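You operate a simulated robot arm through the tools that you are given. There is no shell and no other tool.

Carry out the task below with a simulated robot arm. There is one attempt and no reset: what you move stays moved.

JOB
Replace the old job on the blue memory card with job 2.
Fine: clear it, then write; put the card back; leave the laptop on.
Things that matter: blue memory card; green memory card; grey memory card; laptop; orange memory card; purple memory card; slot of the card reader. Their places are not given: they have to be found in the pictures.

Only the result counts: the job must be done as asked and must still hold three seconds after the hand-in. Knocking over, shifting, dropping, spilling or breaking anything else fails it.

ROBOT AND FRAMES
A 6-joint arm with a two-finger parallel gripper, fixed in place. Base frame: the origin is on the floor under the middle of its stand, x ahead of it, y to its left, z up; the work surface is at about z = 0.74. Lengths are in m, angles in rad, forces in N, time in s.
With the tool pointing down near the work surface it reaches from about 0.4 to 0.92 m from the base axis. Its first joint turns from -2.007 to 2.007 rad. Payload 3.43 kg.
The tool frame sits at the grasp point between the pads (the TCP): z along the fingers, y along the line on which they close. The tips reach 0.034 m beyond it. Largest opening 0.128 m; finger width 0.024, thickness 0.012; the body of the gripper, 0.048 by 0.13 m, starts 0.096 m behind the TCP.
Orientation is that of the tool frame in the base frame, as a unit quaternion [w, x, y, z]. With the fingers straight down and closing along the base's y, the tool's x points along the base's -x, its y along +y and its z along -z.

CONTROLS
- The arm moves only by the tool arm_command. Its argument "rows" is a list of rows, each a list of 3 entries, a list of its own where there are three numbers: the shift along the base's x, y, z in units of 30 mm (1.0 is 30 mm), then the turn, a rotation vector about the base's x, y, z in units of 8 degrees (1.0 is 8 degrees), then the gripper command, from -1 (fully open) to 1 (shut), values between in proportion. In form: [[[tx, ty, tz], [ax, ay, az], hand], ...]. A call has 1 to 20 rows; each row shifts and turns the commanded pose from where the row before left it. A call with a number of a shift or a turn outside -1 to 1 is refused whole. A row lasts 0.2 s, in which the tool goes at most 0.05 m and 0.15 rad; a call with a longer step from one row to the next is refused whole, and so is a gripper value outside its range. Where a pose cannot be reached the arm comes as near as it can. A force on the tool above 40 N (or 10 N above the force at the start of the call, whichever is more), or a blocked arm, ends the call early, and 0.2 s more pass. The fingers move at their own pace (about 0.108 m/s each) and stop on an object; they squeeze with about 26 N. The grip force told is the motor's: it shows also when the fingers shut on nothing. Time passes only in rows, and 0.2 s behind the last, so rows that do not move let the fingers close. It gives the time, the measured TCP pose, the force on the tool (base axes), the opening and the grip force at its end, in the units of the frame above (readings bear some noise), with the torque about the TCP (base axes, N m) and any sound that the robot's microphone picked up, and new pictures: "show" is both (left out), scene, wrist or none.
- Cameras (640 x 400 px; columns grow to the right, rows downward): "scene" is fixed at [0.2192, 0.5009, 1.4708]; the picture's right is [-0.27, -0.96, 0.00], its down [-0.84, 0.23, -0.49] and it looks along [0.47, -0.13, -0.87] (base axes); focal length 295 px, centre (320, 200). "wrist" rides on the gripper at [0.076, -0.011, -0.16] in the tool frame; the picture's right is [0.15, 0.99, 0.00], its down [-0.88, 0.13, -0.46] and it looks along [-0.45, 0.07, 0.89] (tool axes); focal length 234 px, centre (320, 200).
- move_column(by): moves the trunk up (or, below 0, down) by that many m; the arm rides with it, the base frame stays. It gives what a move gives, with no picture.
- probe_pixels(camera, pixels): there is no depth. For up to 12 entries [column, row, z] of the newest picture of that camera ("zoom" is the newest enlarged one), the place [x, y] in the base frame at which the ray of that pixel passes the height z, good to about 0.002 m. The clock stands still meanwhile.
- inspect(camera, box): a new picture of the part [left, top, right, bottom] of that camera's present view, enlarged. The clock stands still meanwhile.
- job_done(): hands the job in; it is judged then, once.

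Open the gripper and draw the arm clear of the work before you hand the job in, unless the task says otherwise.

The tools are called after "Request:" as name(argument=value, ...) on one line, values as JSON. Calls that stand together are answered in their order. arm_command: Moves the arm, as the interface text tells. Its arguments: {"type":"object","properties":{"rows":{"type":"array"},"show":{"type":"string","enum":["both","scene","wrist","none"]}},"required":["rows"]} The other tools are called the same way: move_column (by) moves the trunk up or down; probe_pixels (camera, pixels) gives the place at which the rays of pixels pass given heights; inspect (camera, box) takes an enlarged picture of a part of a camera's view; job_done () hands the job in.

At the start:

```text
clock: 0.0
eef_pos: [0.6105, 0.1246, 0.9697]
tool_rot: [0.001, 0.0, 1.0, 0.0]
force: [-0.8, -0.5, -0.5]
torque: [-0.01, 0.01, -0.02]
finger_gap: 0.128
finger_force: 0.1
trunk travel left (down, up): [-0.5, 0.29]
```

scene: 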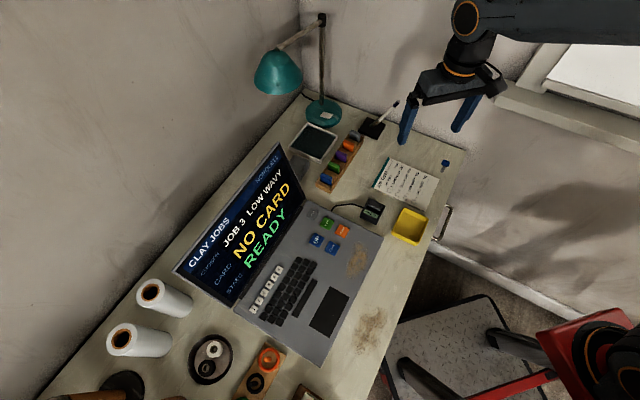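
wrist: 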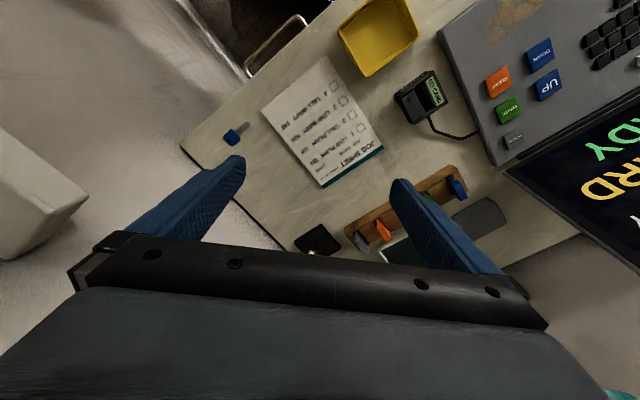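

The scene shows a laptop (screen at ~(250,220)), a row of cards around (340,160), a card reader at (372,208) and keys at (330,235). I'll enlarge these parts first.

Request:
inspect(camera="scene", box=[290, 110, 450, 210])

Request:
inspect(camera="scene", box=[170, 140, 330, 300])

Request:
inspect(camera="scene", box=[290, 180, 450, 280])

Request:
inspect(camera="wrist", box=[240, 40, 400, 200])

Request:
inspect(camera="wrist", box=[380, 20, 580, 160])

```text
4.00 times, centred on (370, 160) of scene
```

zoom: 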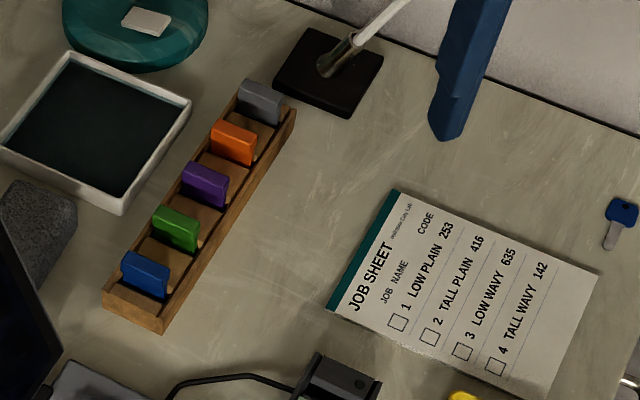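

```text
2.50 times, centred on (250, 220) of scene
```

zoom: 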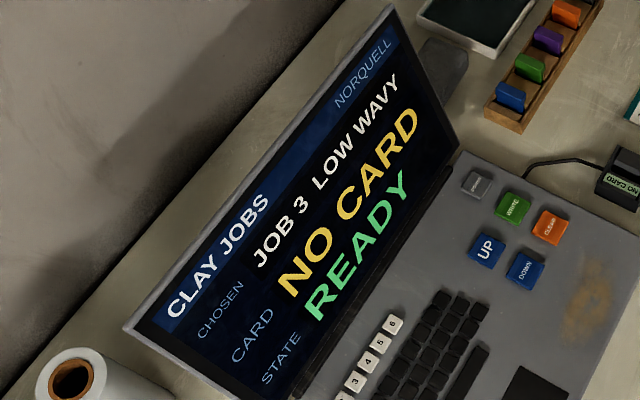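

```text
4.00 times, centred on (370, 230) of scene
```

zoom: 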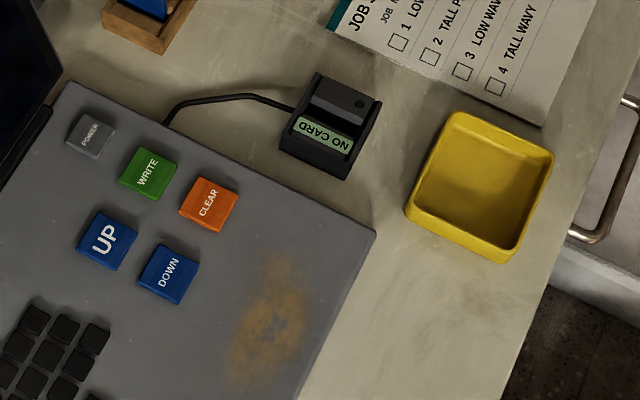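

```text
2.50 times, centred on (320, 120) of wrist
```

zoom: 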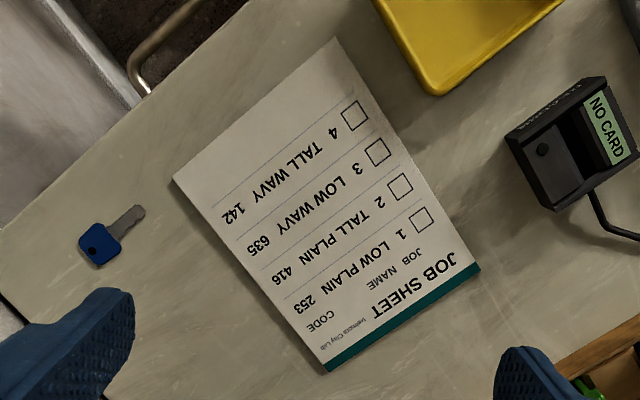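

```text
2.86 times, centred on (480, 90) of wrist
```

zoom: 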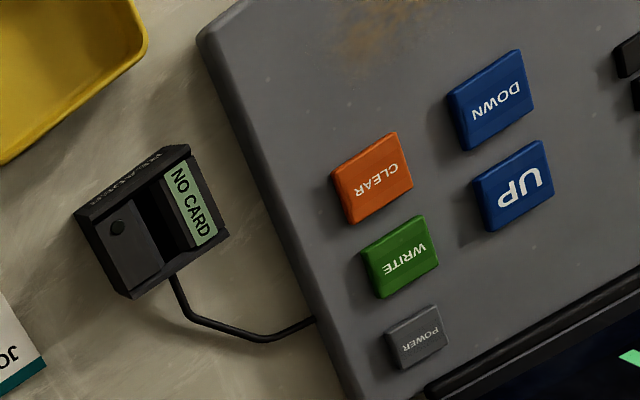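

Job 2 is "TALL PLAIN 416"; the laptop currently shows job 3 and NO CARD. I'll probe places of rack cards, reader and keys from the scene picture.

Request:
probe_pixels(camera="scene", pixels=[[326.7, 174.5, 0.79], [326.7, 174.5, 0.77], [355.5, 132.5, 0.79], [315.5, 183, 0.74], [330.5, 193, 0.74], [363.5, 138, 0.76], [371, 211, 0.74], [371, 211, 0.77], [326, 223, 0.76], [342, 231, 0.76], [317, 240, 0.76], [332, 248, 0.76]])

Request:
inspect(camera="scene", box=[230, 240, 350, 340])

Request:
inspect(camera="scene", box=[350, 185, 400, 235])

Request:
inspect(camera="scene", box=[305, 120, 375, 200])

```text
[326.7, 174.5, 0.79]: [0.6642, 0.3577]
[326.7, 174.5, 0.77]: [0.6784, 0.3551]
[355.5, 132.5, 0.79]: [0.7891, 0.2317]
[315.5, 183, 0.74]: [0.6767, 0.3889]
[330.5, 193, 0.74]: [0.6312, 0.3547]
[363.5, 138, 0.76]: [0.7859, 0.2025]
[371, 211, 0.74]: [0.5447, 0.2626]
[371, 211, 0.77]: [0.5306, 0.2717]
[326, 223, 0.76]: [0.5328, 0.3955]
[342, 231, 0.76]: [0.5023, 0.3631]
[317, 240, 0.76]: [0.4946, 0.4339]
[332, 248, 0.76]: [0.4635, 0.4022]
```

```text
4.00 times, centred on (290, 290) of scene
```

zoom: 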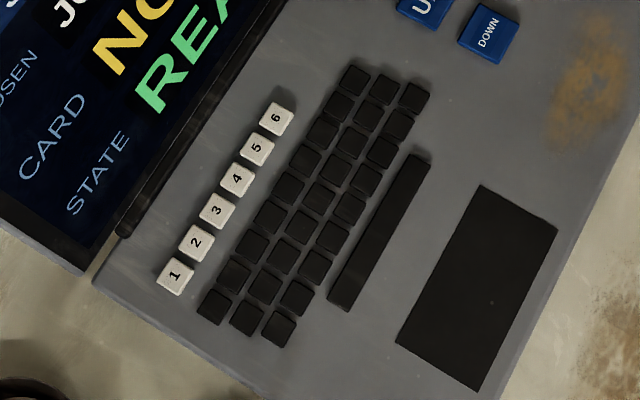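

```text
8.00 times, centred on (375, 210) of scene
```

zoom: 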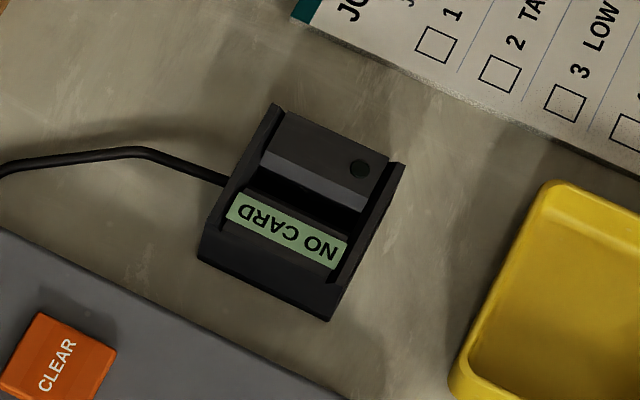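

```text
5.00 times, centred on (340, 160) of scene
```

zoom: 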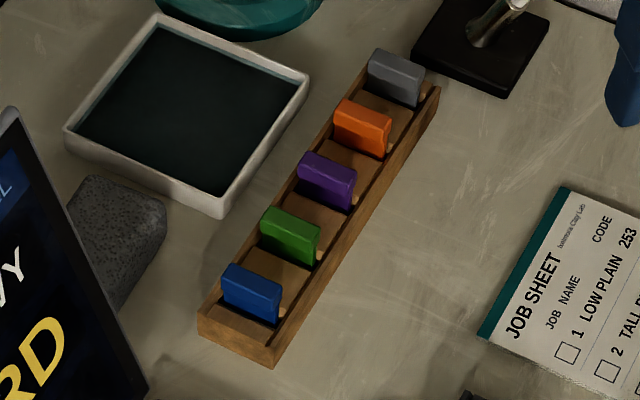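

The cards stand upright in the wooden rack (blue nearest the laptop at ~(327,177)), row direction about 45° in the base frame. I'll turn the tool 45° about z and move toward the rack at height to get a closer wrist view.

Request:
arm_command(rows=[[[0, 0.9, 0], [0, 0, 0.94], -1], [[0, 0.9, 0], [0, 0, 0.94], -1], [[0, 0.9, 0], [0, 0, 0.94], -1], [[0, 0.9, 0], [0, 0, 0.94], -1], [[0, 0.9, 0], [0, 0, 0.94], -1], [[0, 0.9, 0], [0, 0, 0.93], -1]])

```text
clock: 1.4
eef_pos: [0.6119, 0.2878, 0.9706]
tool_rot: [0.0, -0.384, 0.923, 0.0]
force: [-0.6, -0.1, 0.0]
torque: [0.08, 0.01, 0.03]
finger_gap: 0.1279
finger_force: 0.1
trunk travel left (down, up): [-0.5, 0.29]
```

scene: 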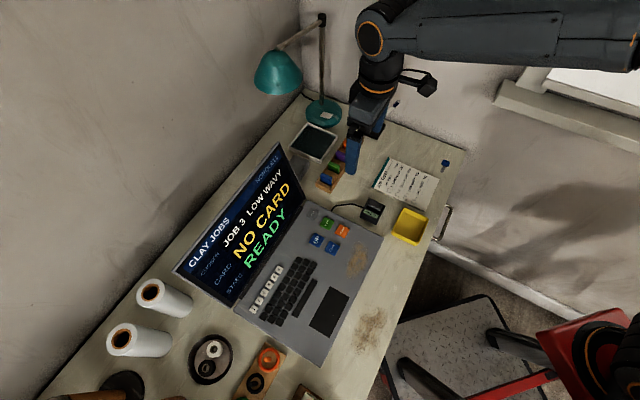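
wrist: 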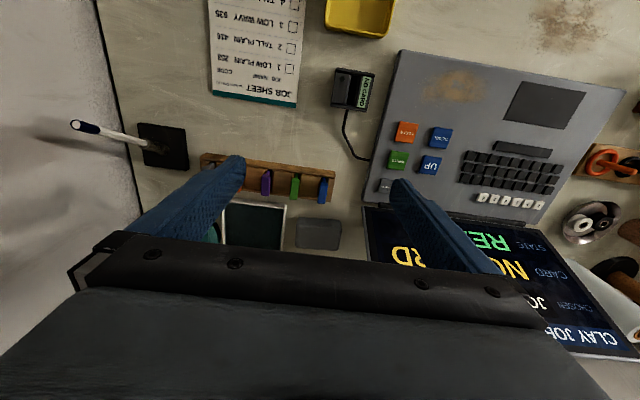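

The wrist view now shows the rack at (270,180), the reader at (353,88) and the keys; I enlarge those areas for exact positions and angles.

Request:
inspect(camera="wrist", box=[190, 140, 350, 220])

Request:
inspect(camera="wrist", box=[310, 50, 410, 125])

Request:
probe_pixels(camera="wrist", pixels=[[321, 184, 0.79], [295, 182, 0.79], [267, 180, 0.79], [202, 156, 0.765], [334, 172, 0.765], [341, 90, 0.77], [363, 92, 0.77]])

```text
4.00 times, centred on (270, 180) of wrist
```

zoom: 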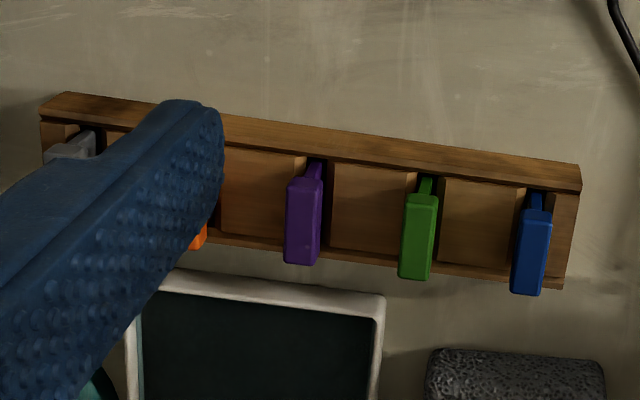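

```text
5.33 times, centred on (360, 88) of wrist
```

zoom: 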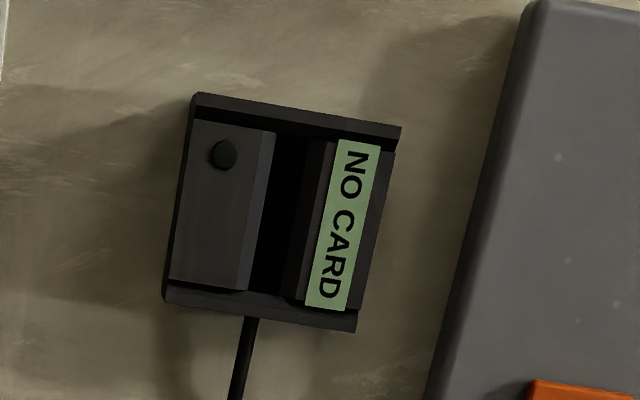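

```text
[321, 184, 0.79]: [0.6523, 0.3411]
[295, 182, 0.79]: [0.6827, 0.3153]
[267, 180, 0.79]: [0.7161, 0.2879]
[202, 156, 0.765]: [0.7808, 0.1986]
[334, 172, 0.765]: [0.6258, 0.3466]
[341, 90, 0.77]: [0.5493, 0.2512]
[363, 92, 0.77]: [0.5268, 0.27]
```

I see the card heads (thick) with thinner bodies in the rack slots. I'll enlarge the blue card further in both cameras to triangulate it.

Request:
inspect(camera="wrist", box=[285, 170, 345, 220])

Request:
inspect(camera="scene", box=[310, 160, 350, 200])

```text
8.00 times, centred on (315, 195) of wrist
```

zoom: 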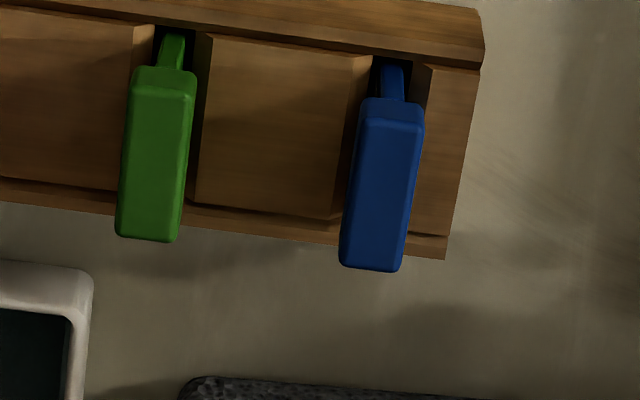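

```text
10.00 times, centred on (330, 180) of scene
```

zoom: 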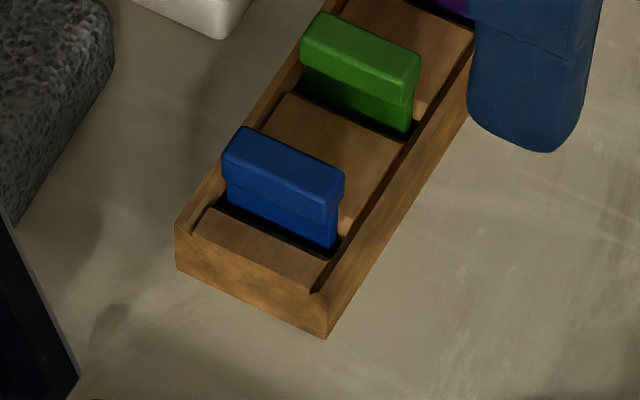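

I'll triangulate the centre of the blue card's top: scene (326.4,176.3) and wrist (322.6,194.2), plus the ends.

Request:
probe_pixels(camera="scene", pixels=[[326.4, 176.3, 0.76], [326.4, 176.3, 0.78], [326.4, 176.3, 0.8], [332.3, 165.2, 0.78], [317.5, 183.5, 0.76], [330.5, 189.5, 0.76], [330.5, 193.8, 0.74], [315.7, 186.8, 0.74]])

Request:
probe_pixels(camera="wrist", pixels=[[322.6, 194.2, 0.76], [322.6, 194.2, 0.78], [322.6, 194.2, 0.8], [324.1, 185, 0.78], [321.2, 203.4, 0.78], [296, 179.5, 0.78], [293.5, 199.5, 0.78], [335.5, 178.7, 0.76], [331, 201.5, 0.76]])

```text
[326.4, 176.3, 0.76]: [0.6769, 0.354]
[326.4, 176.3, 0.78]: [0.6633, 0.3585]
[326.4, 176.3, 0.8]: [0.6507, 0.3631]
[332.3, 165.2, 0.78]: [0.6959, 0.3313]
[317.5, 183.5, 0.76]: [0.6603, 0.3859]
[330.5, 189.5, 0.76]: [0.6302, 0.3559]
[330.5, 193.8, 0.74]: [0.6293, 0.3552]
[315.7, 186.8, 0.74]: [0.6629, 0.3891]
```

```text
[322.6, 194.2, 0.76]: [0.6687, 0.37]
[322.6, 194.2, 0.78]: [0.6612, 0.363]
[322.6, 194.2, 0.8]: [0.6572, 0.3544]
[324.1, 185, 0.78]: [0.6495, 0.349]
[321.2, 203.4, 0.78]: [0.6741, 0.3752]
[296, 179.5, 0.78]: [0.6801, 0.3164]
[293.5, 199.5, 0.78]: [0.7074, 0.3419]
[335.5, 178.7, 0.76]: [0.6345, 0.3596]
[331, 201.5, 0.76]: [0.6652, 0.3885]
```

Blue card top centre triangulates to about (0.659, 0.360, 0.787), width direction ≈46.5°. Next I go closer over the reader (≈(0.538,0.262)) to see its slot.

Request:
arm_command(rows=[[[-0.55, -0.3, -0.8], [0, 0, 0.04], -1], [[-0.55, -0.3, -0.8], [0, 0, 0.04], -1], [[-0.55, -0.3, -0.8], [0, 0, 0.04], -1], [[-0.55, -0.3, -0.8], [0, 0, 0.04], -1], [[0, 0, 0], [0, 0, 0], -1]])

Request:
inspect(camera="wrist", box=[250, 80, 410, 180])

```text
clock: 2.6
eef_pos: [0.5466, 0.2508, 0.8722]
tool_rot: [0.001, -0.394, 0.919, -0.001]
force: [0.4, -0.2, -0.8]
torque: [0.03, -0.03, 0.02]
finger_gap: 0.1282
finger_force: 0.0
trunk travel left (down, up): [-0.5, 0.29]
```

scene: 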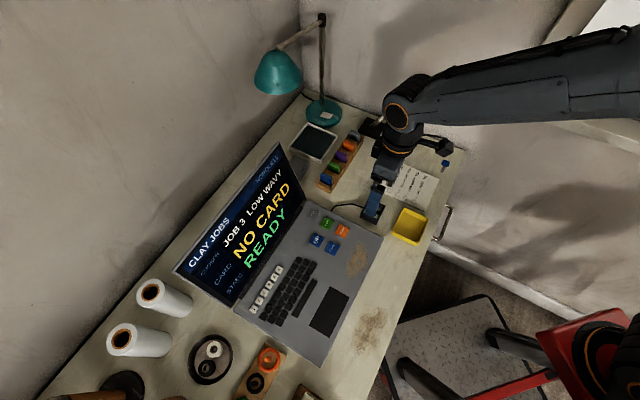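
wrist: 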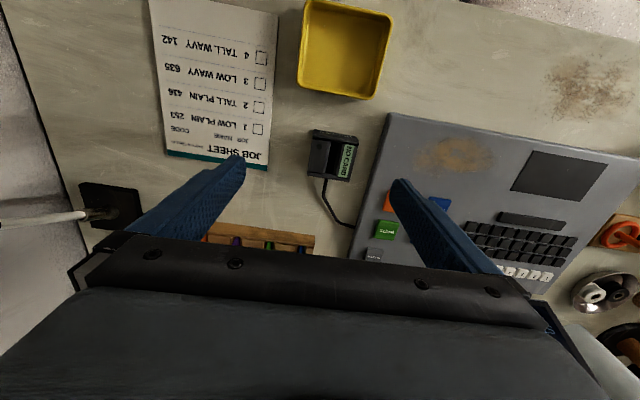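

```text
4.00 times, centred on (330, 130) of wrist
```

zoom: 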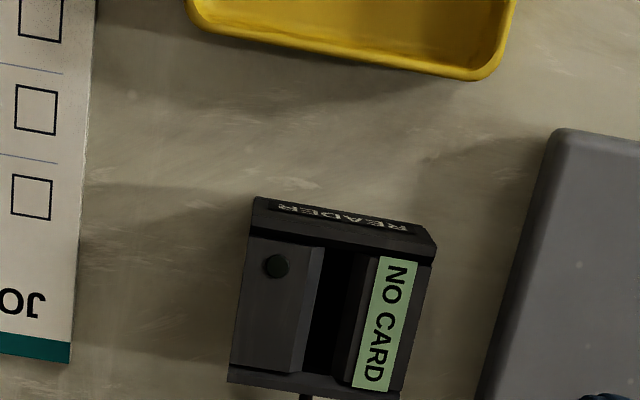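

The reader is at about (333,155) in the wrist view; I enlarge it more.

Request:
inspect(camera="wrist", box=[300, 120, 370, 190])

Request:
inspect(camera="scene", box=[350, 185, 410, 235])

```text
5.71 times, centred on (335, 155) of wrist
```

zoom: 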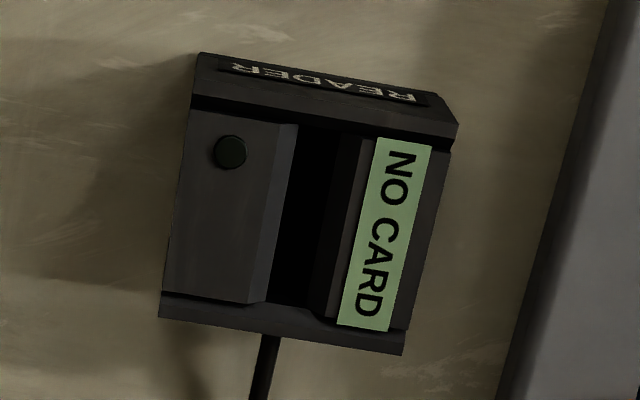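

```text
8.00 times, centred on (380, 210) of scene
```

zoom: 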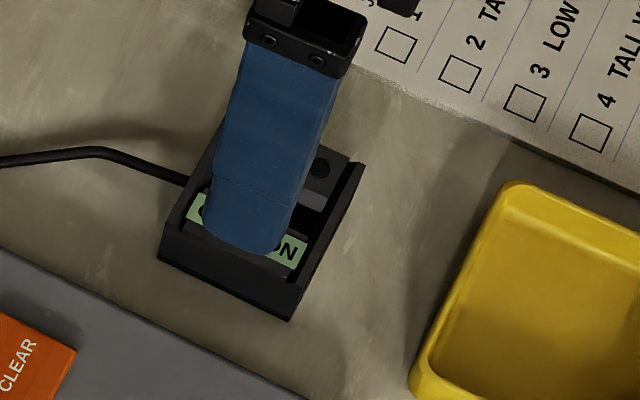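

I'll triangulate the reader's dot and label from both cameras to get its height and the slot line.

Request:
probe_pixels(camera="wrist", pixels=[[319.3, 146.6, 0.76], [319.3, 146.6, 0.79], [346.25, 161.2, 0.76], [346.25, 161.2, 0.79], [332.8, 143.0, 0.78], [327.0, 173.2, 0.78], [338.0, 144.5, 0.78], [330.5, 175.5, 0.78], [330.0, 142.0, 0.77], [322.5, 172.5, 0.77]])

Request:
probe_pixels(camera="scene", pixels=[[379.9, 206, 0.76], [379.9, 206, 0.79], [370.9, 213.75, 0.76], [370.9, 213.75, 0.79]])

```text
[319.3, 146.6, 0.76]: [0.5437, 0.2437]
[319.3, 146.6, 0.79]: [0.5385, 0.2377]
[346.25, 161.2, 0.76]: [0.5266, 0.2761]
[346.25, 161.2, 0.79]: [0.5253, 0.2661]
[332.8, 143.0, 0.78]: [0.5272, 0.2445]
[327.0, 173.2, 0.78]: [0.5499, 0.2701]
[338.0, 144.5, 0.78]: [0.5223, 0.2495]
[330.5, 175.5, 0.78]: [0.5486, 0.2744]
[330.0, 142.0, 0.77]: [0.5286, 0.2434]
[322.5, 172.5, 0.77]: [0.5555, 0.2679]
```

```text
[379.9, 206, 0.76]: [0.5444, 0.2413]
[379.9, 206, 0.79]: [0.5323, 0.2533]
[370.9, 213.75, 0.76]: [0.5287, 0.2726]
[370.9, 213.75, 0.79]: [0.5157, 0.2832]
```

Reader block tops come out at z≈0.764. I now probe the slot edge lines at that height.

Request:
probe_pixels(camera="wrist", pixels=[[326.6, 141.9, 0.764], [322.3, 172.5, 0.764], [344.7, 144.5, 0.764], [337.6, 176.0, 0.764], [335.6, 142.8, 0.764], [330.0, 174, 0.764], [345.2, 144.2, 0.764], [354.6, 146.2, 0.764], [338.2, 176.4, 0.764], [346.9, 177.8, 0.764]])

Request:
inspect(camera="wrist", box=[310, 130, 360, 180])

```text
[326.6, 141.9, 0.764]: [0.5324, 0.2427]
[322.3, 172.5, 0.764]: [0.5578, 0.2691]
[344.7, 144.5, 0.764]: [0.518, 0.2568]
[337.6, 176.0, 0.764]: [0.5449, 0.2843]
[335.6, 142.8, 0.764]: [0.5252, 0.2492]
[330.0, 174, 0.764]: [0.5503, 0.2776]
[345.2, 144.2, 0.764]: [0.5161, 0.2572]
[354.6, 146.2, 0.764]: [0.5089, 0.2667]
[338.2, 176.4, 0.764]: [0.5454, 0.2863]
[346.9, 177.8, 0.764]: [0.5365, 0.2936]
```

```text
8.00 times, centred on (335, 155) of wrist
```

zoom: 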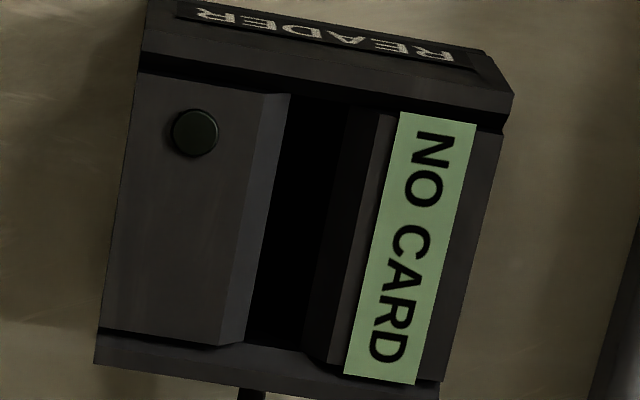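

The slot midline is centred near (0.538, 0.263) at ≈46°, opening about 20 mm at the top with chamfers. Now I move above the blue card at (0.659,0.360), with the fingers part closed (~35 mm) so that they miss the green card.

Request:
arm_command(rows=[[[0.62, 0.6, 0.1], [0, 0, 0], 0.4], [[0.62, 0.6, 0], [0, 0, 0], 0.4], [[0.62, 0.6, 0], [0, 0, 0], 0.4], [[0.62, 0.6, 0], [0, 0, 0], 0.4], [[0.62, 0.6, 0], [0, 0, 0], 0.4], [[0.62, 0.6, 0], [0, 0, 0], 0.4], [[0, 0, 0], [0, 0, 0], 0.4]])

Request:
inspect(camera="wrist", box=[240, 120, 400, 220])

Request:
inspect(camera="scene", box=[290, 130, 370, 200])

```text
clock: 4.2
eef_pos: [0.6584, 0.3586, 0.8757]
tool_rot: [-0.001, -0.394, 0.919, 0.001]
force: [0.2, -0.7, 0.4]
torque: [0.01, -0.01, 0.0]
finger_gap: 0.0383
finger_force: 0.1
trunk travel left (down, up): [-0.5, 0.29]
```

scene: 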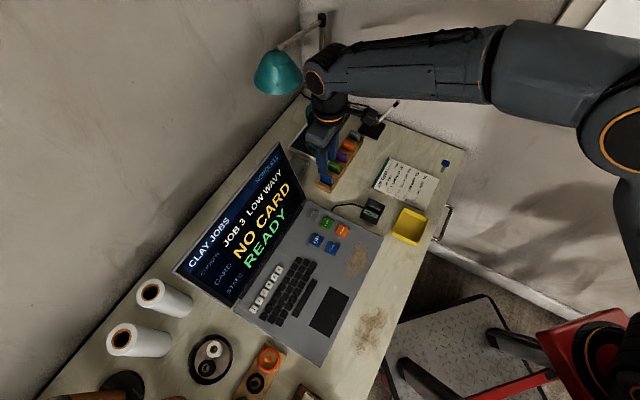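
wrist: 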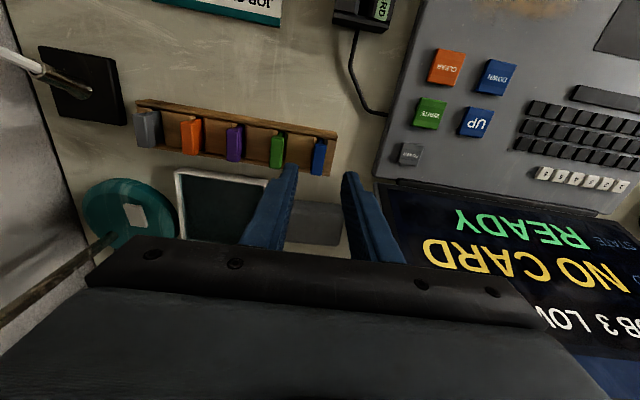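

```text
4.00 times, centred on (320, 170) of wrist
```

zoom: 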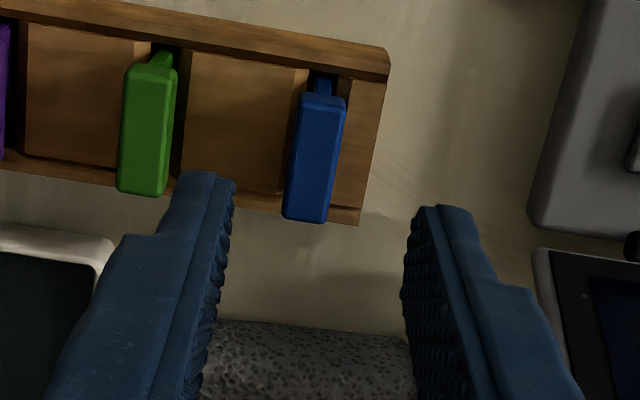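

```text
5.71 times, centred on (330, 165) of scene
```

zoom: 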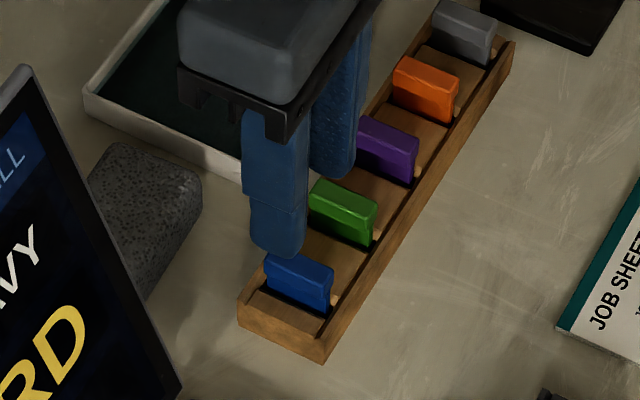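

The blue card top centre sits at wrist (318.8,159.3), left of the midpoint between the fingers in depth perspective. I probe it at z≈0.786 to refine the offset.

Request:
probe_pixels(camera="wrist", pixels=[[318.75, 159.25, 0.78], [318.75, 159.25, 0.787], [318.75, 159.25, 0.795], [321, 144.5, 0.787], [316.5, 174.25, 0.787], [276.5, 156, 0.787], [279.5, 137, 0.787], [274.5, 168, 0.787]])

Request:
probe_pixels(camera="scene", pixels=[[326.4, 176.3, 0.78], [326.4, 176.3, 0.787], [326.4, 176.3, 0.795]])

```text
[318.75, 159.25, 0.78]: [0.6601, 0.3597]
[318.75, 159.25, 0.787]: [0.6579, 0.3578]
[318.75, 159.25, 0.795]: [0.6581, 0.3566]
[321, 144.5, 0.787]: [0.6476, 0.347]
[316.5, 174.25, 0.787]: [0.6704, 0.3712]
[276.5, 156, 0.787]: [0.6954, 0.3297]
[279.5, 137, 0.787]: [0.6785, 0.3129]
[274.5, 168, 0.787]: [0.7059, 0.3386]
```

```text
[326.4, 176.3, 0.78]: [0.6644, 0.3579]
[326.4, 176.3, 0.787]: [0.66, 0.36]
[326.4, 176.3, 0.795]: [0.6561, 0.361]
```

Card centre ≈(0.659,0.359) matches the TCP (0.6584,0.3586), yaw 46.4° matches too. I descend to TCP z≈0.803 so that the tips straddle the head.

Request:
arm_command(rows=[[[0, 0, -0.7], [0, 0, 0], 0.4], [[0, 0, -0.7], [0, 0, 0], 0.4], [[0, 0, -0.6], [0, 0, 0], 0.4], [[0, 0, -0.42], [0, 0, 0], 0.4], [[0, 0, 0], [0, 0, 0], 0.4]])

Request:
inspect(camera="wrist", box=[240, 120, 400, 220])

Request:
inspect(camera="scene", box=[290, 150, 370, 200])

```text
clock: 5.4
eef_pos: [0.6577, 0.3591, 0.8024]
tool_rot: [0.0, -0.394, 0.919, -0.001]
force: [0.3, -0.1, 0.6]
torque: [-0.03, -0.01, 0.02]
finger_gap: 0.0383
finger_force: 0.1
trunk travel left (down, up): [-0.5, 0.29]
```

scene: 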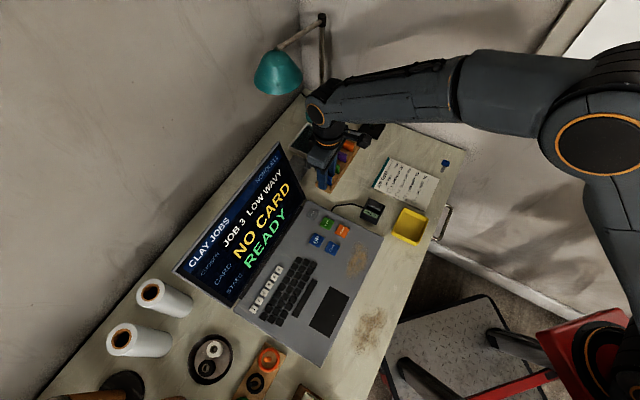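
wrist: 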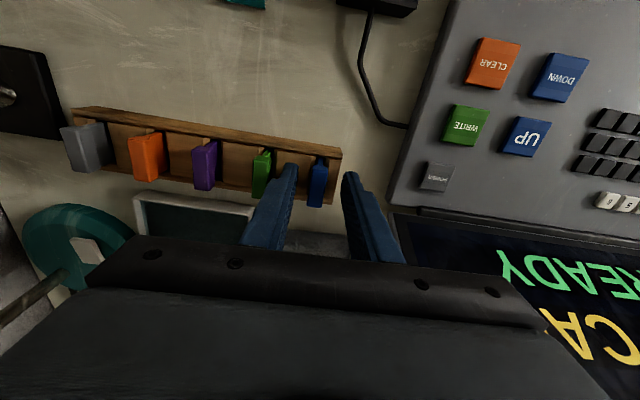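

```text
4.00 times, centred on (320, 170) of wrist
```

zoom: 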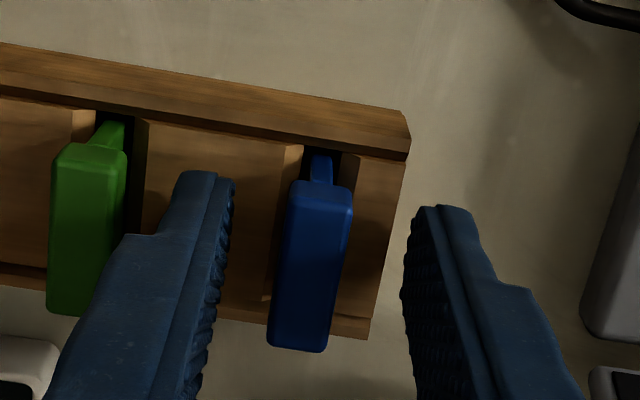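

```text
8.00 times, centred on (330, 175) of scene
```

zoom: 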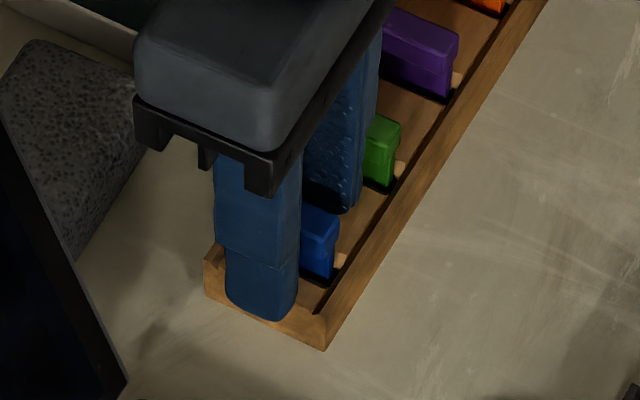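

Fingers straddle the blue head (card mid col ≈315, fingers' inner faces 232 and 403 in the zoom). Now close on it.

Request:
arm_command(rows=[[[0, 0, 0], [0, 0, 0], 0.7], [[0, 0, 0], [0, 0, 0], 1], [[0, 0, 0], [0, 0, 0], 1], [[0, 0, 0], [0, 0, 0], 1]], show="wrist")

```text
clock: 6.4
eef_pos: [0.6581, 0.3583, 0.8027]
tool_rot: [0.0, -0.395, 0.919, 0.001]
force: [1.1, -1.7, 0.6]
torque: [-0.07, -0.11, -0.02]
finger_gap: 0.0114
finger_force: 25.9
trunk travel left (down, up): [-0.5, 0.29]
```

wrist: 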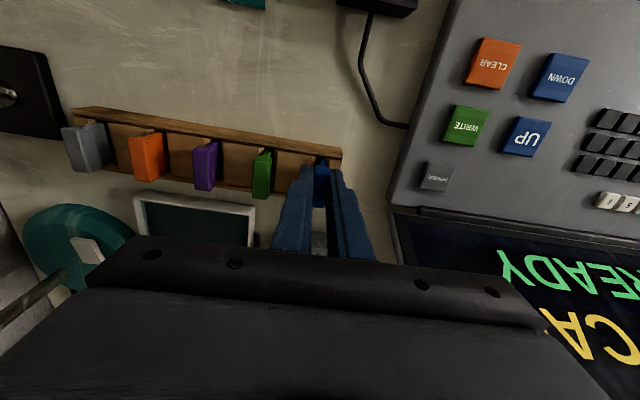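

Gripped at an opening of 0.0114 m. I lift straight up about 80 mm.

Request:
arm_command(rows=[[[0, 0, 0.3], [0, 0, 0], 1], [[0, 0, 0.5], [0, 0, 0], 1], [[0, 0, 0.8], [0, 0, 0], 1], [[0, 0, 0.9], [0, 0, 0], 1], [[0, 0, 0.5], [0, 0, 0], 1], [[0, 0, 0], [0, 0, 0], 1]])

Request:
inspect(camera="scene", box=[290, 130, 370, 190])

Request:
inspect(camera="wrist", box=[270, 130, 370, 220])

```text
clock: 7.8
eef_pos: [0.6567, 0.3591, 0.8931]
tool_rot: [0.0, -0.394, 0.919, 0.001]
force: [-0.3, 0.2, -0.7]
torque: [0.01, 0.01, -0.02]
finger_gap: 0.0116
finger_force: 25.8
trunk travel left (down, up): [-0.5, 0.29]
```

scene: 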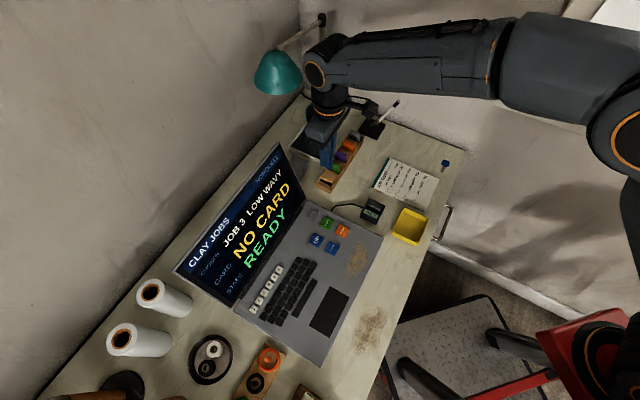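
wrist: 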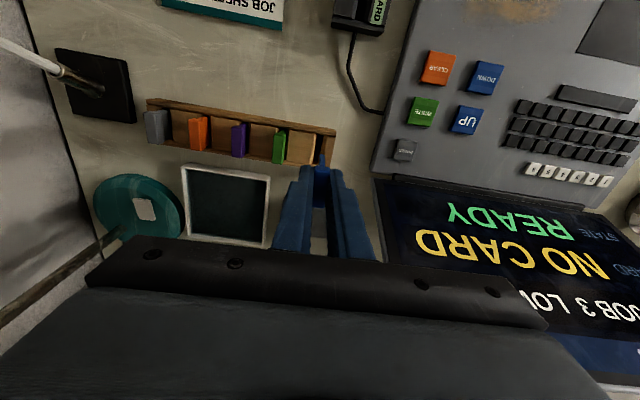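

```text
6.67 times, centred on (330, 160) of scene
```

zoom: 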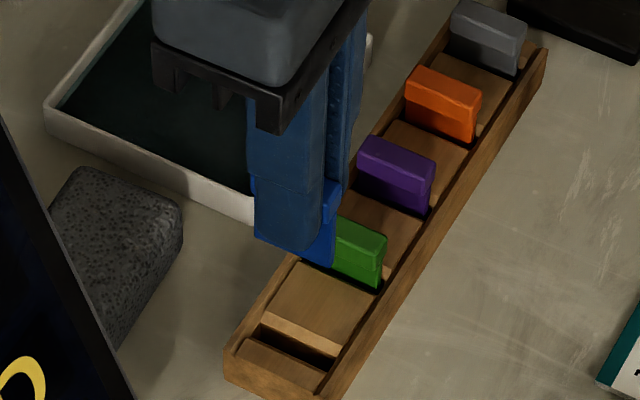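

```text
4.44 times, centred on (320, 175) of wrist
```

zoom: 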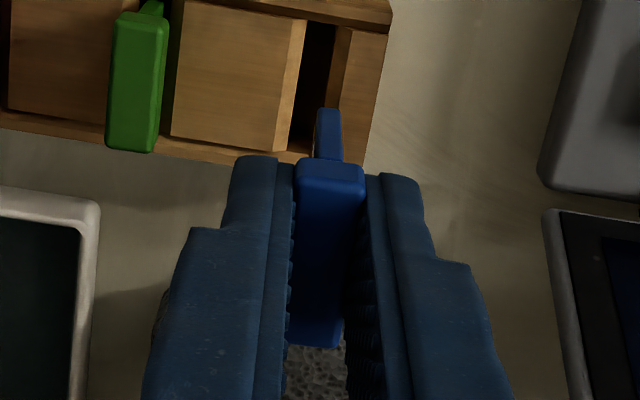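

The card is held squarely. I carry it to above the reader slot (0.538,0.263) at the same height.

Request:
arm_command(rows=[[[-0.79, -0.64, 0], [0, 0, 0], 1], [[-0.79, -0.64, 0], [0, 0, 0], 1], [[-0.79, -0.64, 0], [0, 0, 0], 1], [[-0.79, -0.64, 0], [0, 0, 0], 1], [[-0.79, -0.64, -0.3], [0, 0, 0], 1], [[0, 0, -0.5], [0, 0, 0], 1], [[0, 0, -0.4], [0, 0, 0], 1], [[0, 0, 0], [0, 0, 0], 1]])

Request:
inspect(camera="wrist", box=[270, 110, 370, 200])

Request:
inspect(camera="scene", box=[340, 170, 410, 230])

```text
clock: 9.6
eef_pos: [0.538, 0.2637, 0.8563]
tool_rot: [0.0, -0.394, 0.919, 0.0]
force: [-0.4, -0.3, -0.7]
torque: [-0.02, 0.02, -0.03]
finger_gap: 0.0115
finger_force: 25.7
trunk travel left (down, up): [-0.5, 0.29]
```

scene: 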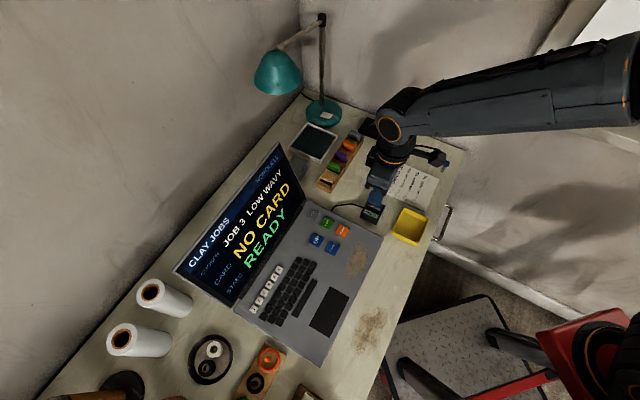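
wrist: 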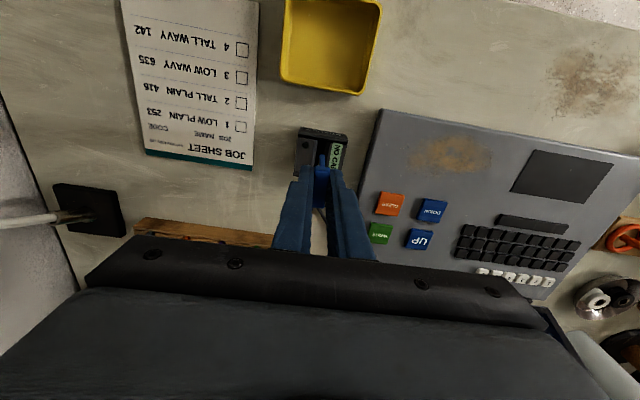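

```text
4.44 times, centred on (320, 155) of wrist
```

zoom: 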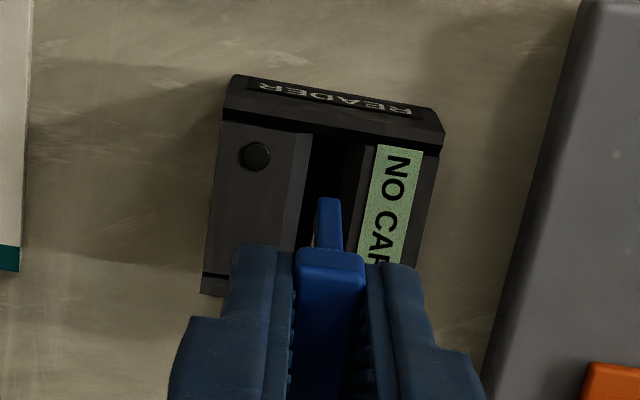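

```text
6.67 times, centred on (375, 200) of scene
```

zoom: 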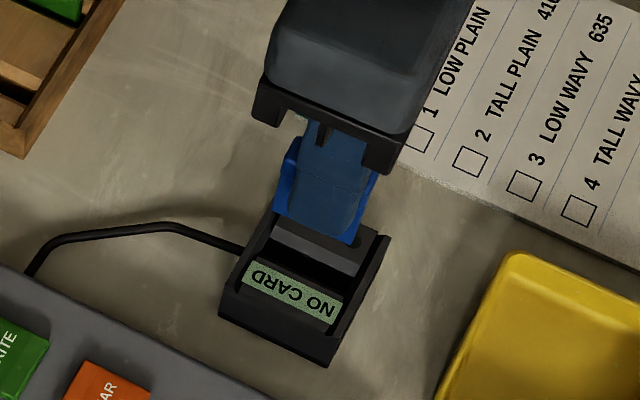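

The card hangs above the slot. I probe the slot's near-end middle at (322.8,141.5) and the card's lower near end at (321.9,155) to compare their lines.

Request:
probe_pixels(camera="wrist", pixels=[[322.8, 141.5, 0.764], [321.9, 155, 0.798], [321.9, 155, 0.805], [305.4, 145.4, 0.764], [312.9, 140, 0.764], [332.5, 143, 0.764], [318.0, 140.4, 0.76], [329.1, 142.6, 0.76]])

Request:
inspect(camera="wrist", box=[295, 130, 345, 180])

```text
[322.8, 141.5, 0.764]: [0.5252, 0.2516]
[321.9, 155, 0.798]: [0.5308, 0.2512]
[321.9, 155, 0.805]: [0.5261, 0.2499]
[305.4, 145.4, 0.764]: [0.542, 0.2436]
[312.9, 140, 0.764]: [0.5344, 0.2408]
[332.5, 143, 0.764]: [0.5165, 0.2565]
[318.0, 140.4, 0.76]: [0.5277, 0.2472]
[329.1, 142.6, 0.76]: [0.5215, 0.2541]
```

```text
8.00 times, centred on (320, 155) of wrist
```

zoom: 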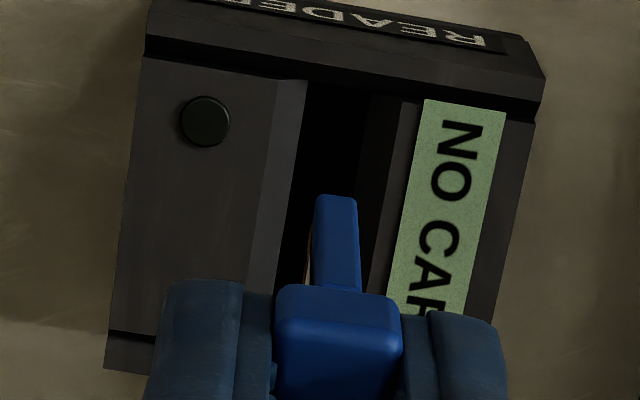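

TCP, card and slot lines agree within about 1 mm. I lower slowly and watch the force.

Request:
arm_command(rows=[[[0, 0, -0.3], [0, 0, 0], 1], [[0, 0, -0.3], [0, 0, 0], 1], [[0, 0, -0.3], [0, 0, 0], 1], [[0, 0, -0.3], [0, 0, 0], 1], [[0, 0, 0], [0, 0, 0], 1]])

Request:
inspect(camera="wrist", box=[270, 110, 370, 200])

Request:
inspect(camera="scene", box=[340, 170, 410, 230])

```text
clock: 10.8
eef_pos: [0.5384, 0.2623, 0.823]
tool_rot: [0.001, -0.393, 0.919, 0.0]
force: [-6.4, -6.7, 24.5]
torque: [-0.03, 0.09, -0.01]
finger_gap: 0.0114
finger_force: 25.8
trunk travel left (down, up): [-0.5, 0.29]
```

scene: 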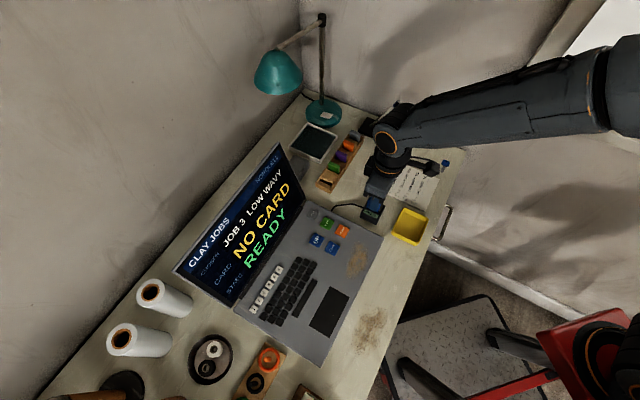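
wrist: 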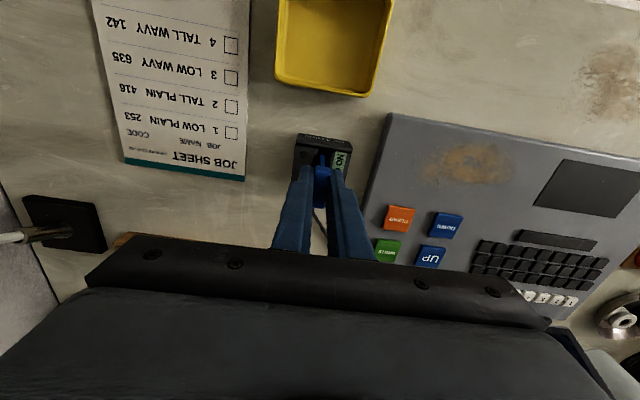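

```text
4.44 times, centred on (320, 155) of wrist
```

zoom: 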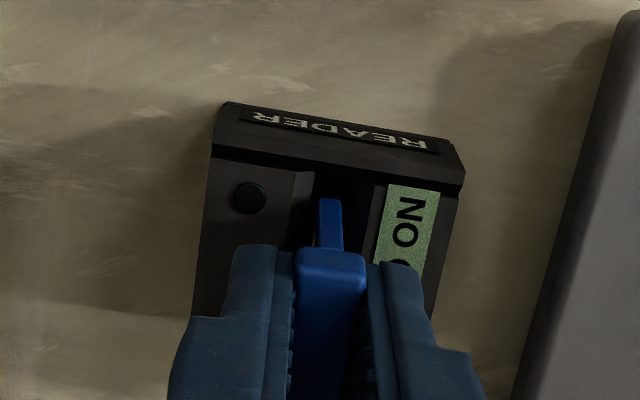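

```text
6.67 times, centred on (375, 200) of scene
```

zoom: 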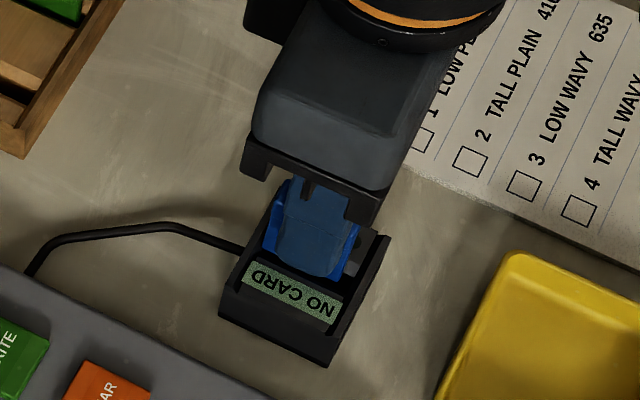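

Contact at z 0.823 with force (-6.4,-6.7,24.5): the far end (+f side) of the card is riding on the far end wall. I raise slightly and take a closer look to set the shift toward (-x,-y).

Request:
arm_command(rows=[[[0, 0, 0.25], [0, 0, 0], 1], [[0, 0, 0], [0, 0, 0], 1]])

Request:
inspect(camera="scene", box=[355, 190, 395, 225])

Request:
inspect(camera="wrist", box=[295, 130, 345, 180])

```text
clock: 11.4
eef_pos: [0.5388, 0.2638, 0.8276]
tool_rot: [0.0, -0.394, 0.919, 0.0]
force: [1.0, -0.4, 0.3]
torque: [-0.06, 0.01, 0.02]
finger_gap: 0.0116
finger_force: 25.9
trunk travel left (down, up): [-0.5, 0.29]
```

scene: 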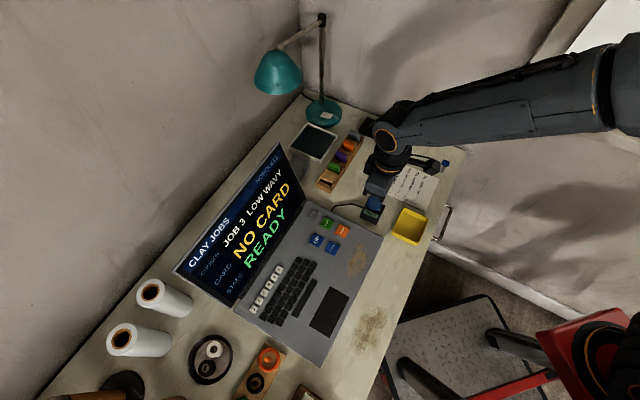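
wrist: 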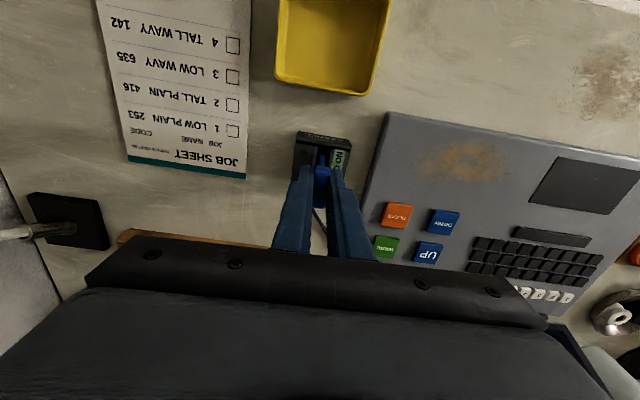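

```text
11.43 times, centred on (375, 208) of scene
```

zoom: 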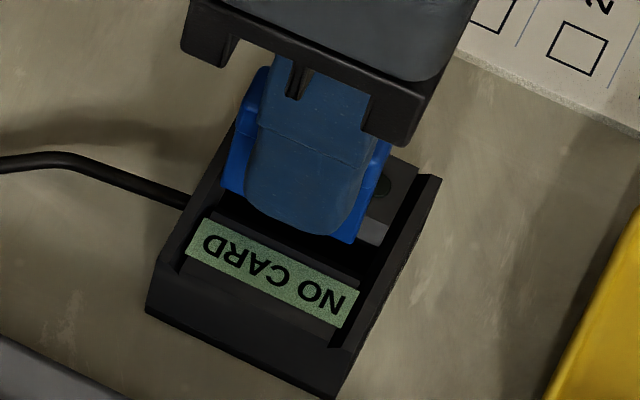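

```text
8.00 times, centred on (320, 155) of wrist
```

zoom: 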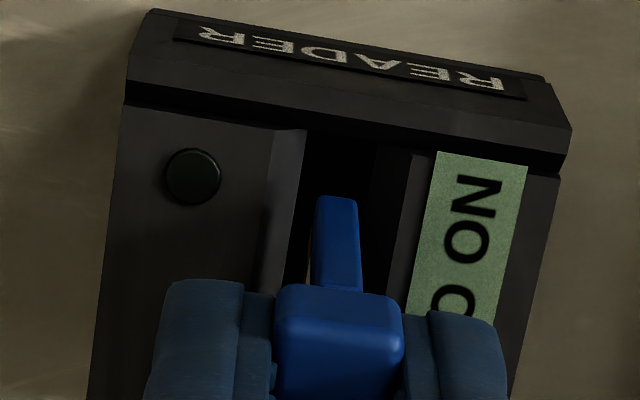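

The gap on the near side is about 7–8 mm and none on the far side, so I shift by about 3.8 mm toward (-x,-y) and lower again slowly.

Request:
arm_command(rows=[[[-0.09, -0.09, 0], [0, 0, 0], 1], [[0, 0, -0.2], [0, 0, 0], 1], [[0, 0, -0.2], [0, 0, 0], 1], [[0, 0, -0.2], [0, 0, 0], 1], [[0, 0, 0], [0, 0, 0], 1]])

Request:
inspect(camera="scene", box=[355, 190, 395, 225])

Request:
inspect(camera="wrist", box=[295, 130, 345, 180])

```text
clock: 12.6
eef_pos: [0.536, 0.2605, 0.8108]
tool_rot: [0.0, -0.393, 0.919, 0.0]
force: [0.1, -0.5, 0.0]
torque: [0.03, -0.02, -0.02]
finger_gap: 0.0115
finger_force: 26.1
trunk travel left (down, up): [-0.5, 0.29]
```

scene: 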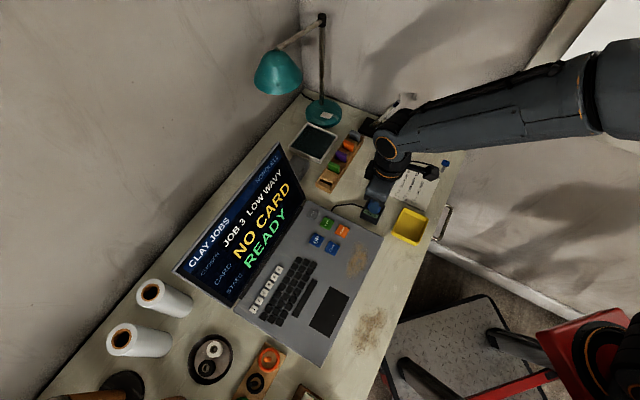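
wrist: 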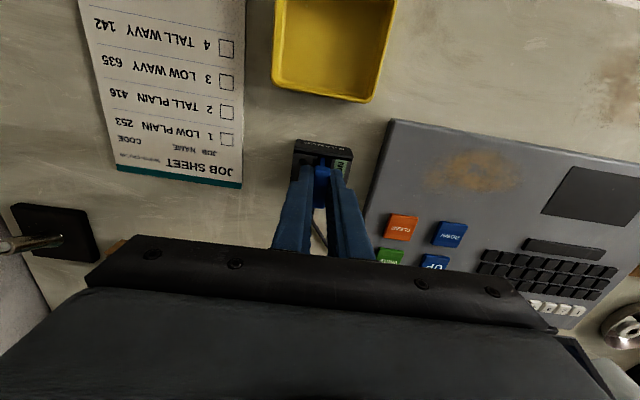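

```text
11.43 times, centred on (375, 208) of scene
```

zoom: 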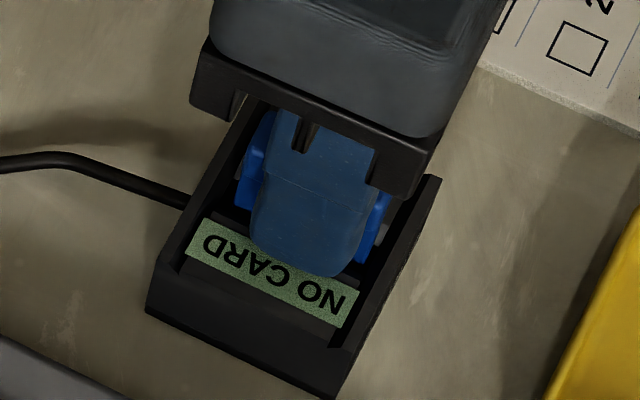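

```text
8.00 times, centred on (320, 155) of wrist
```

zoom: 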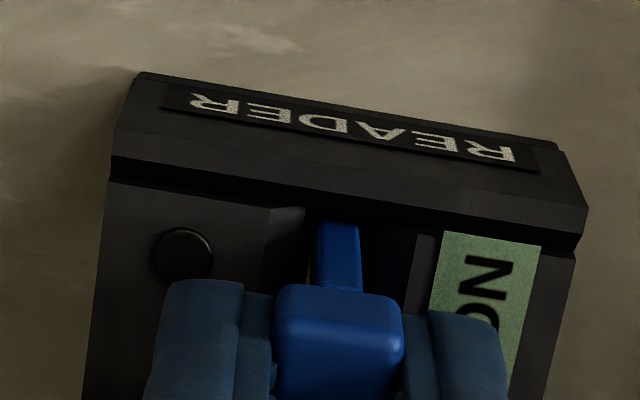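

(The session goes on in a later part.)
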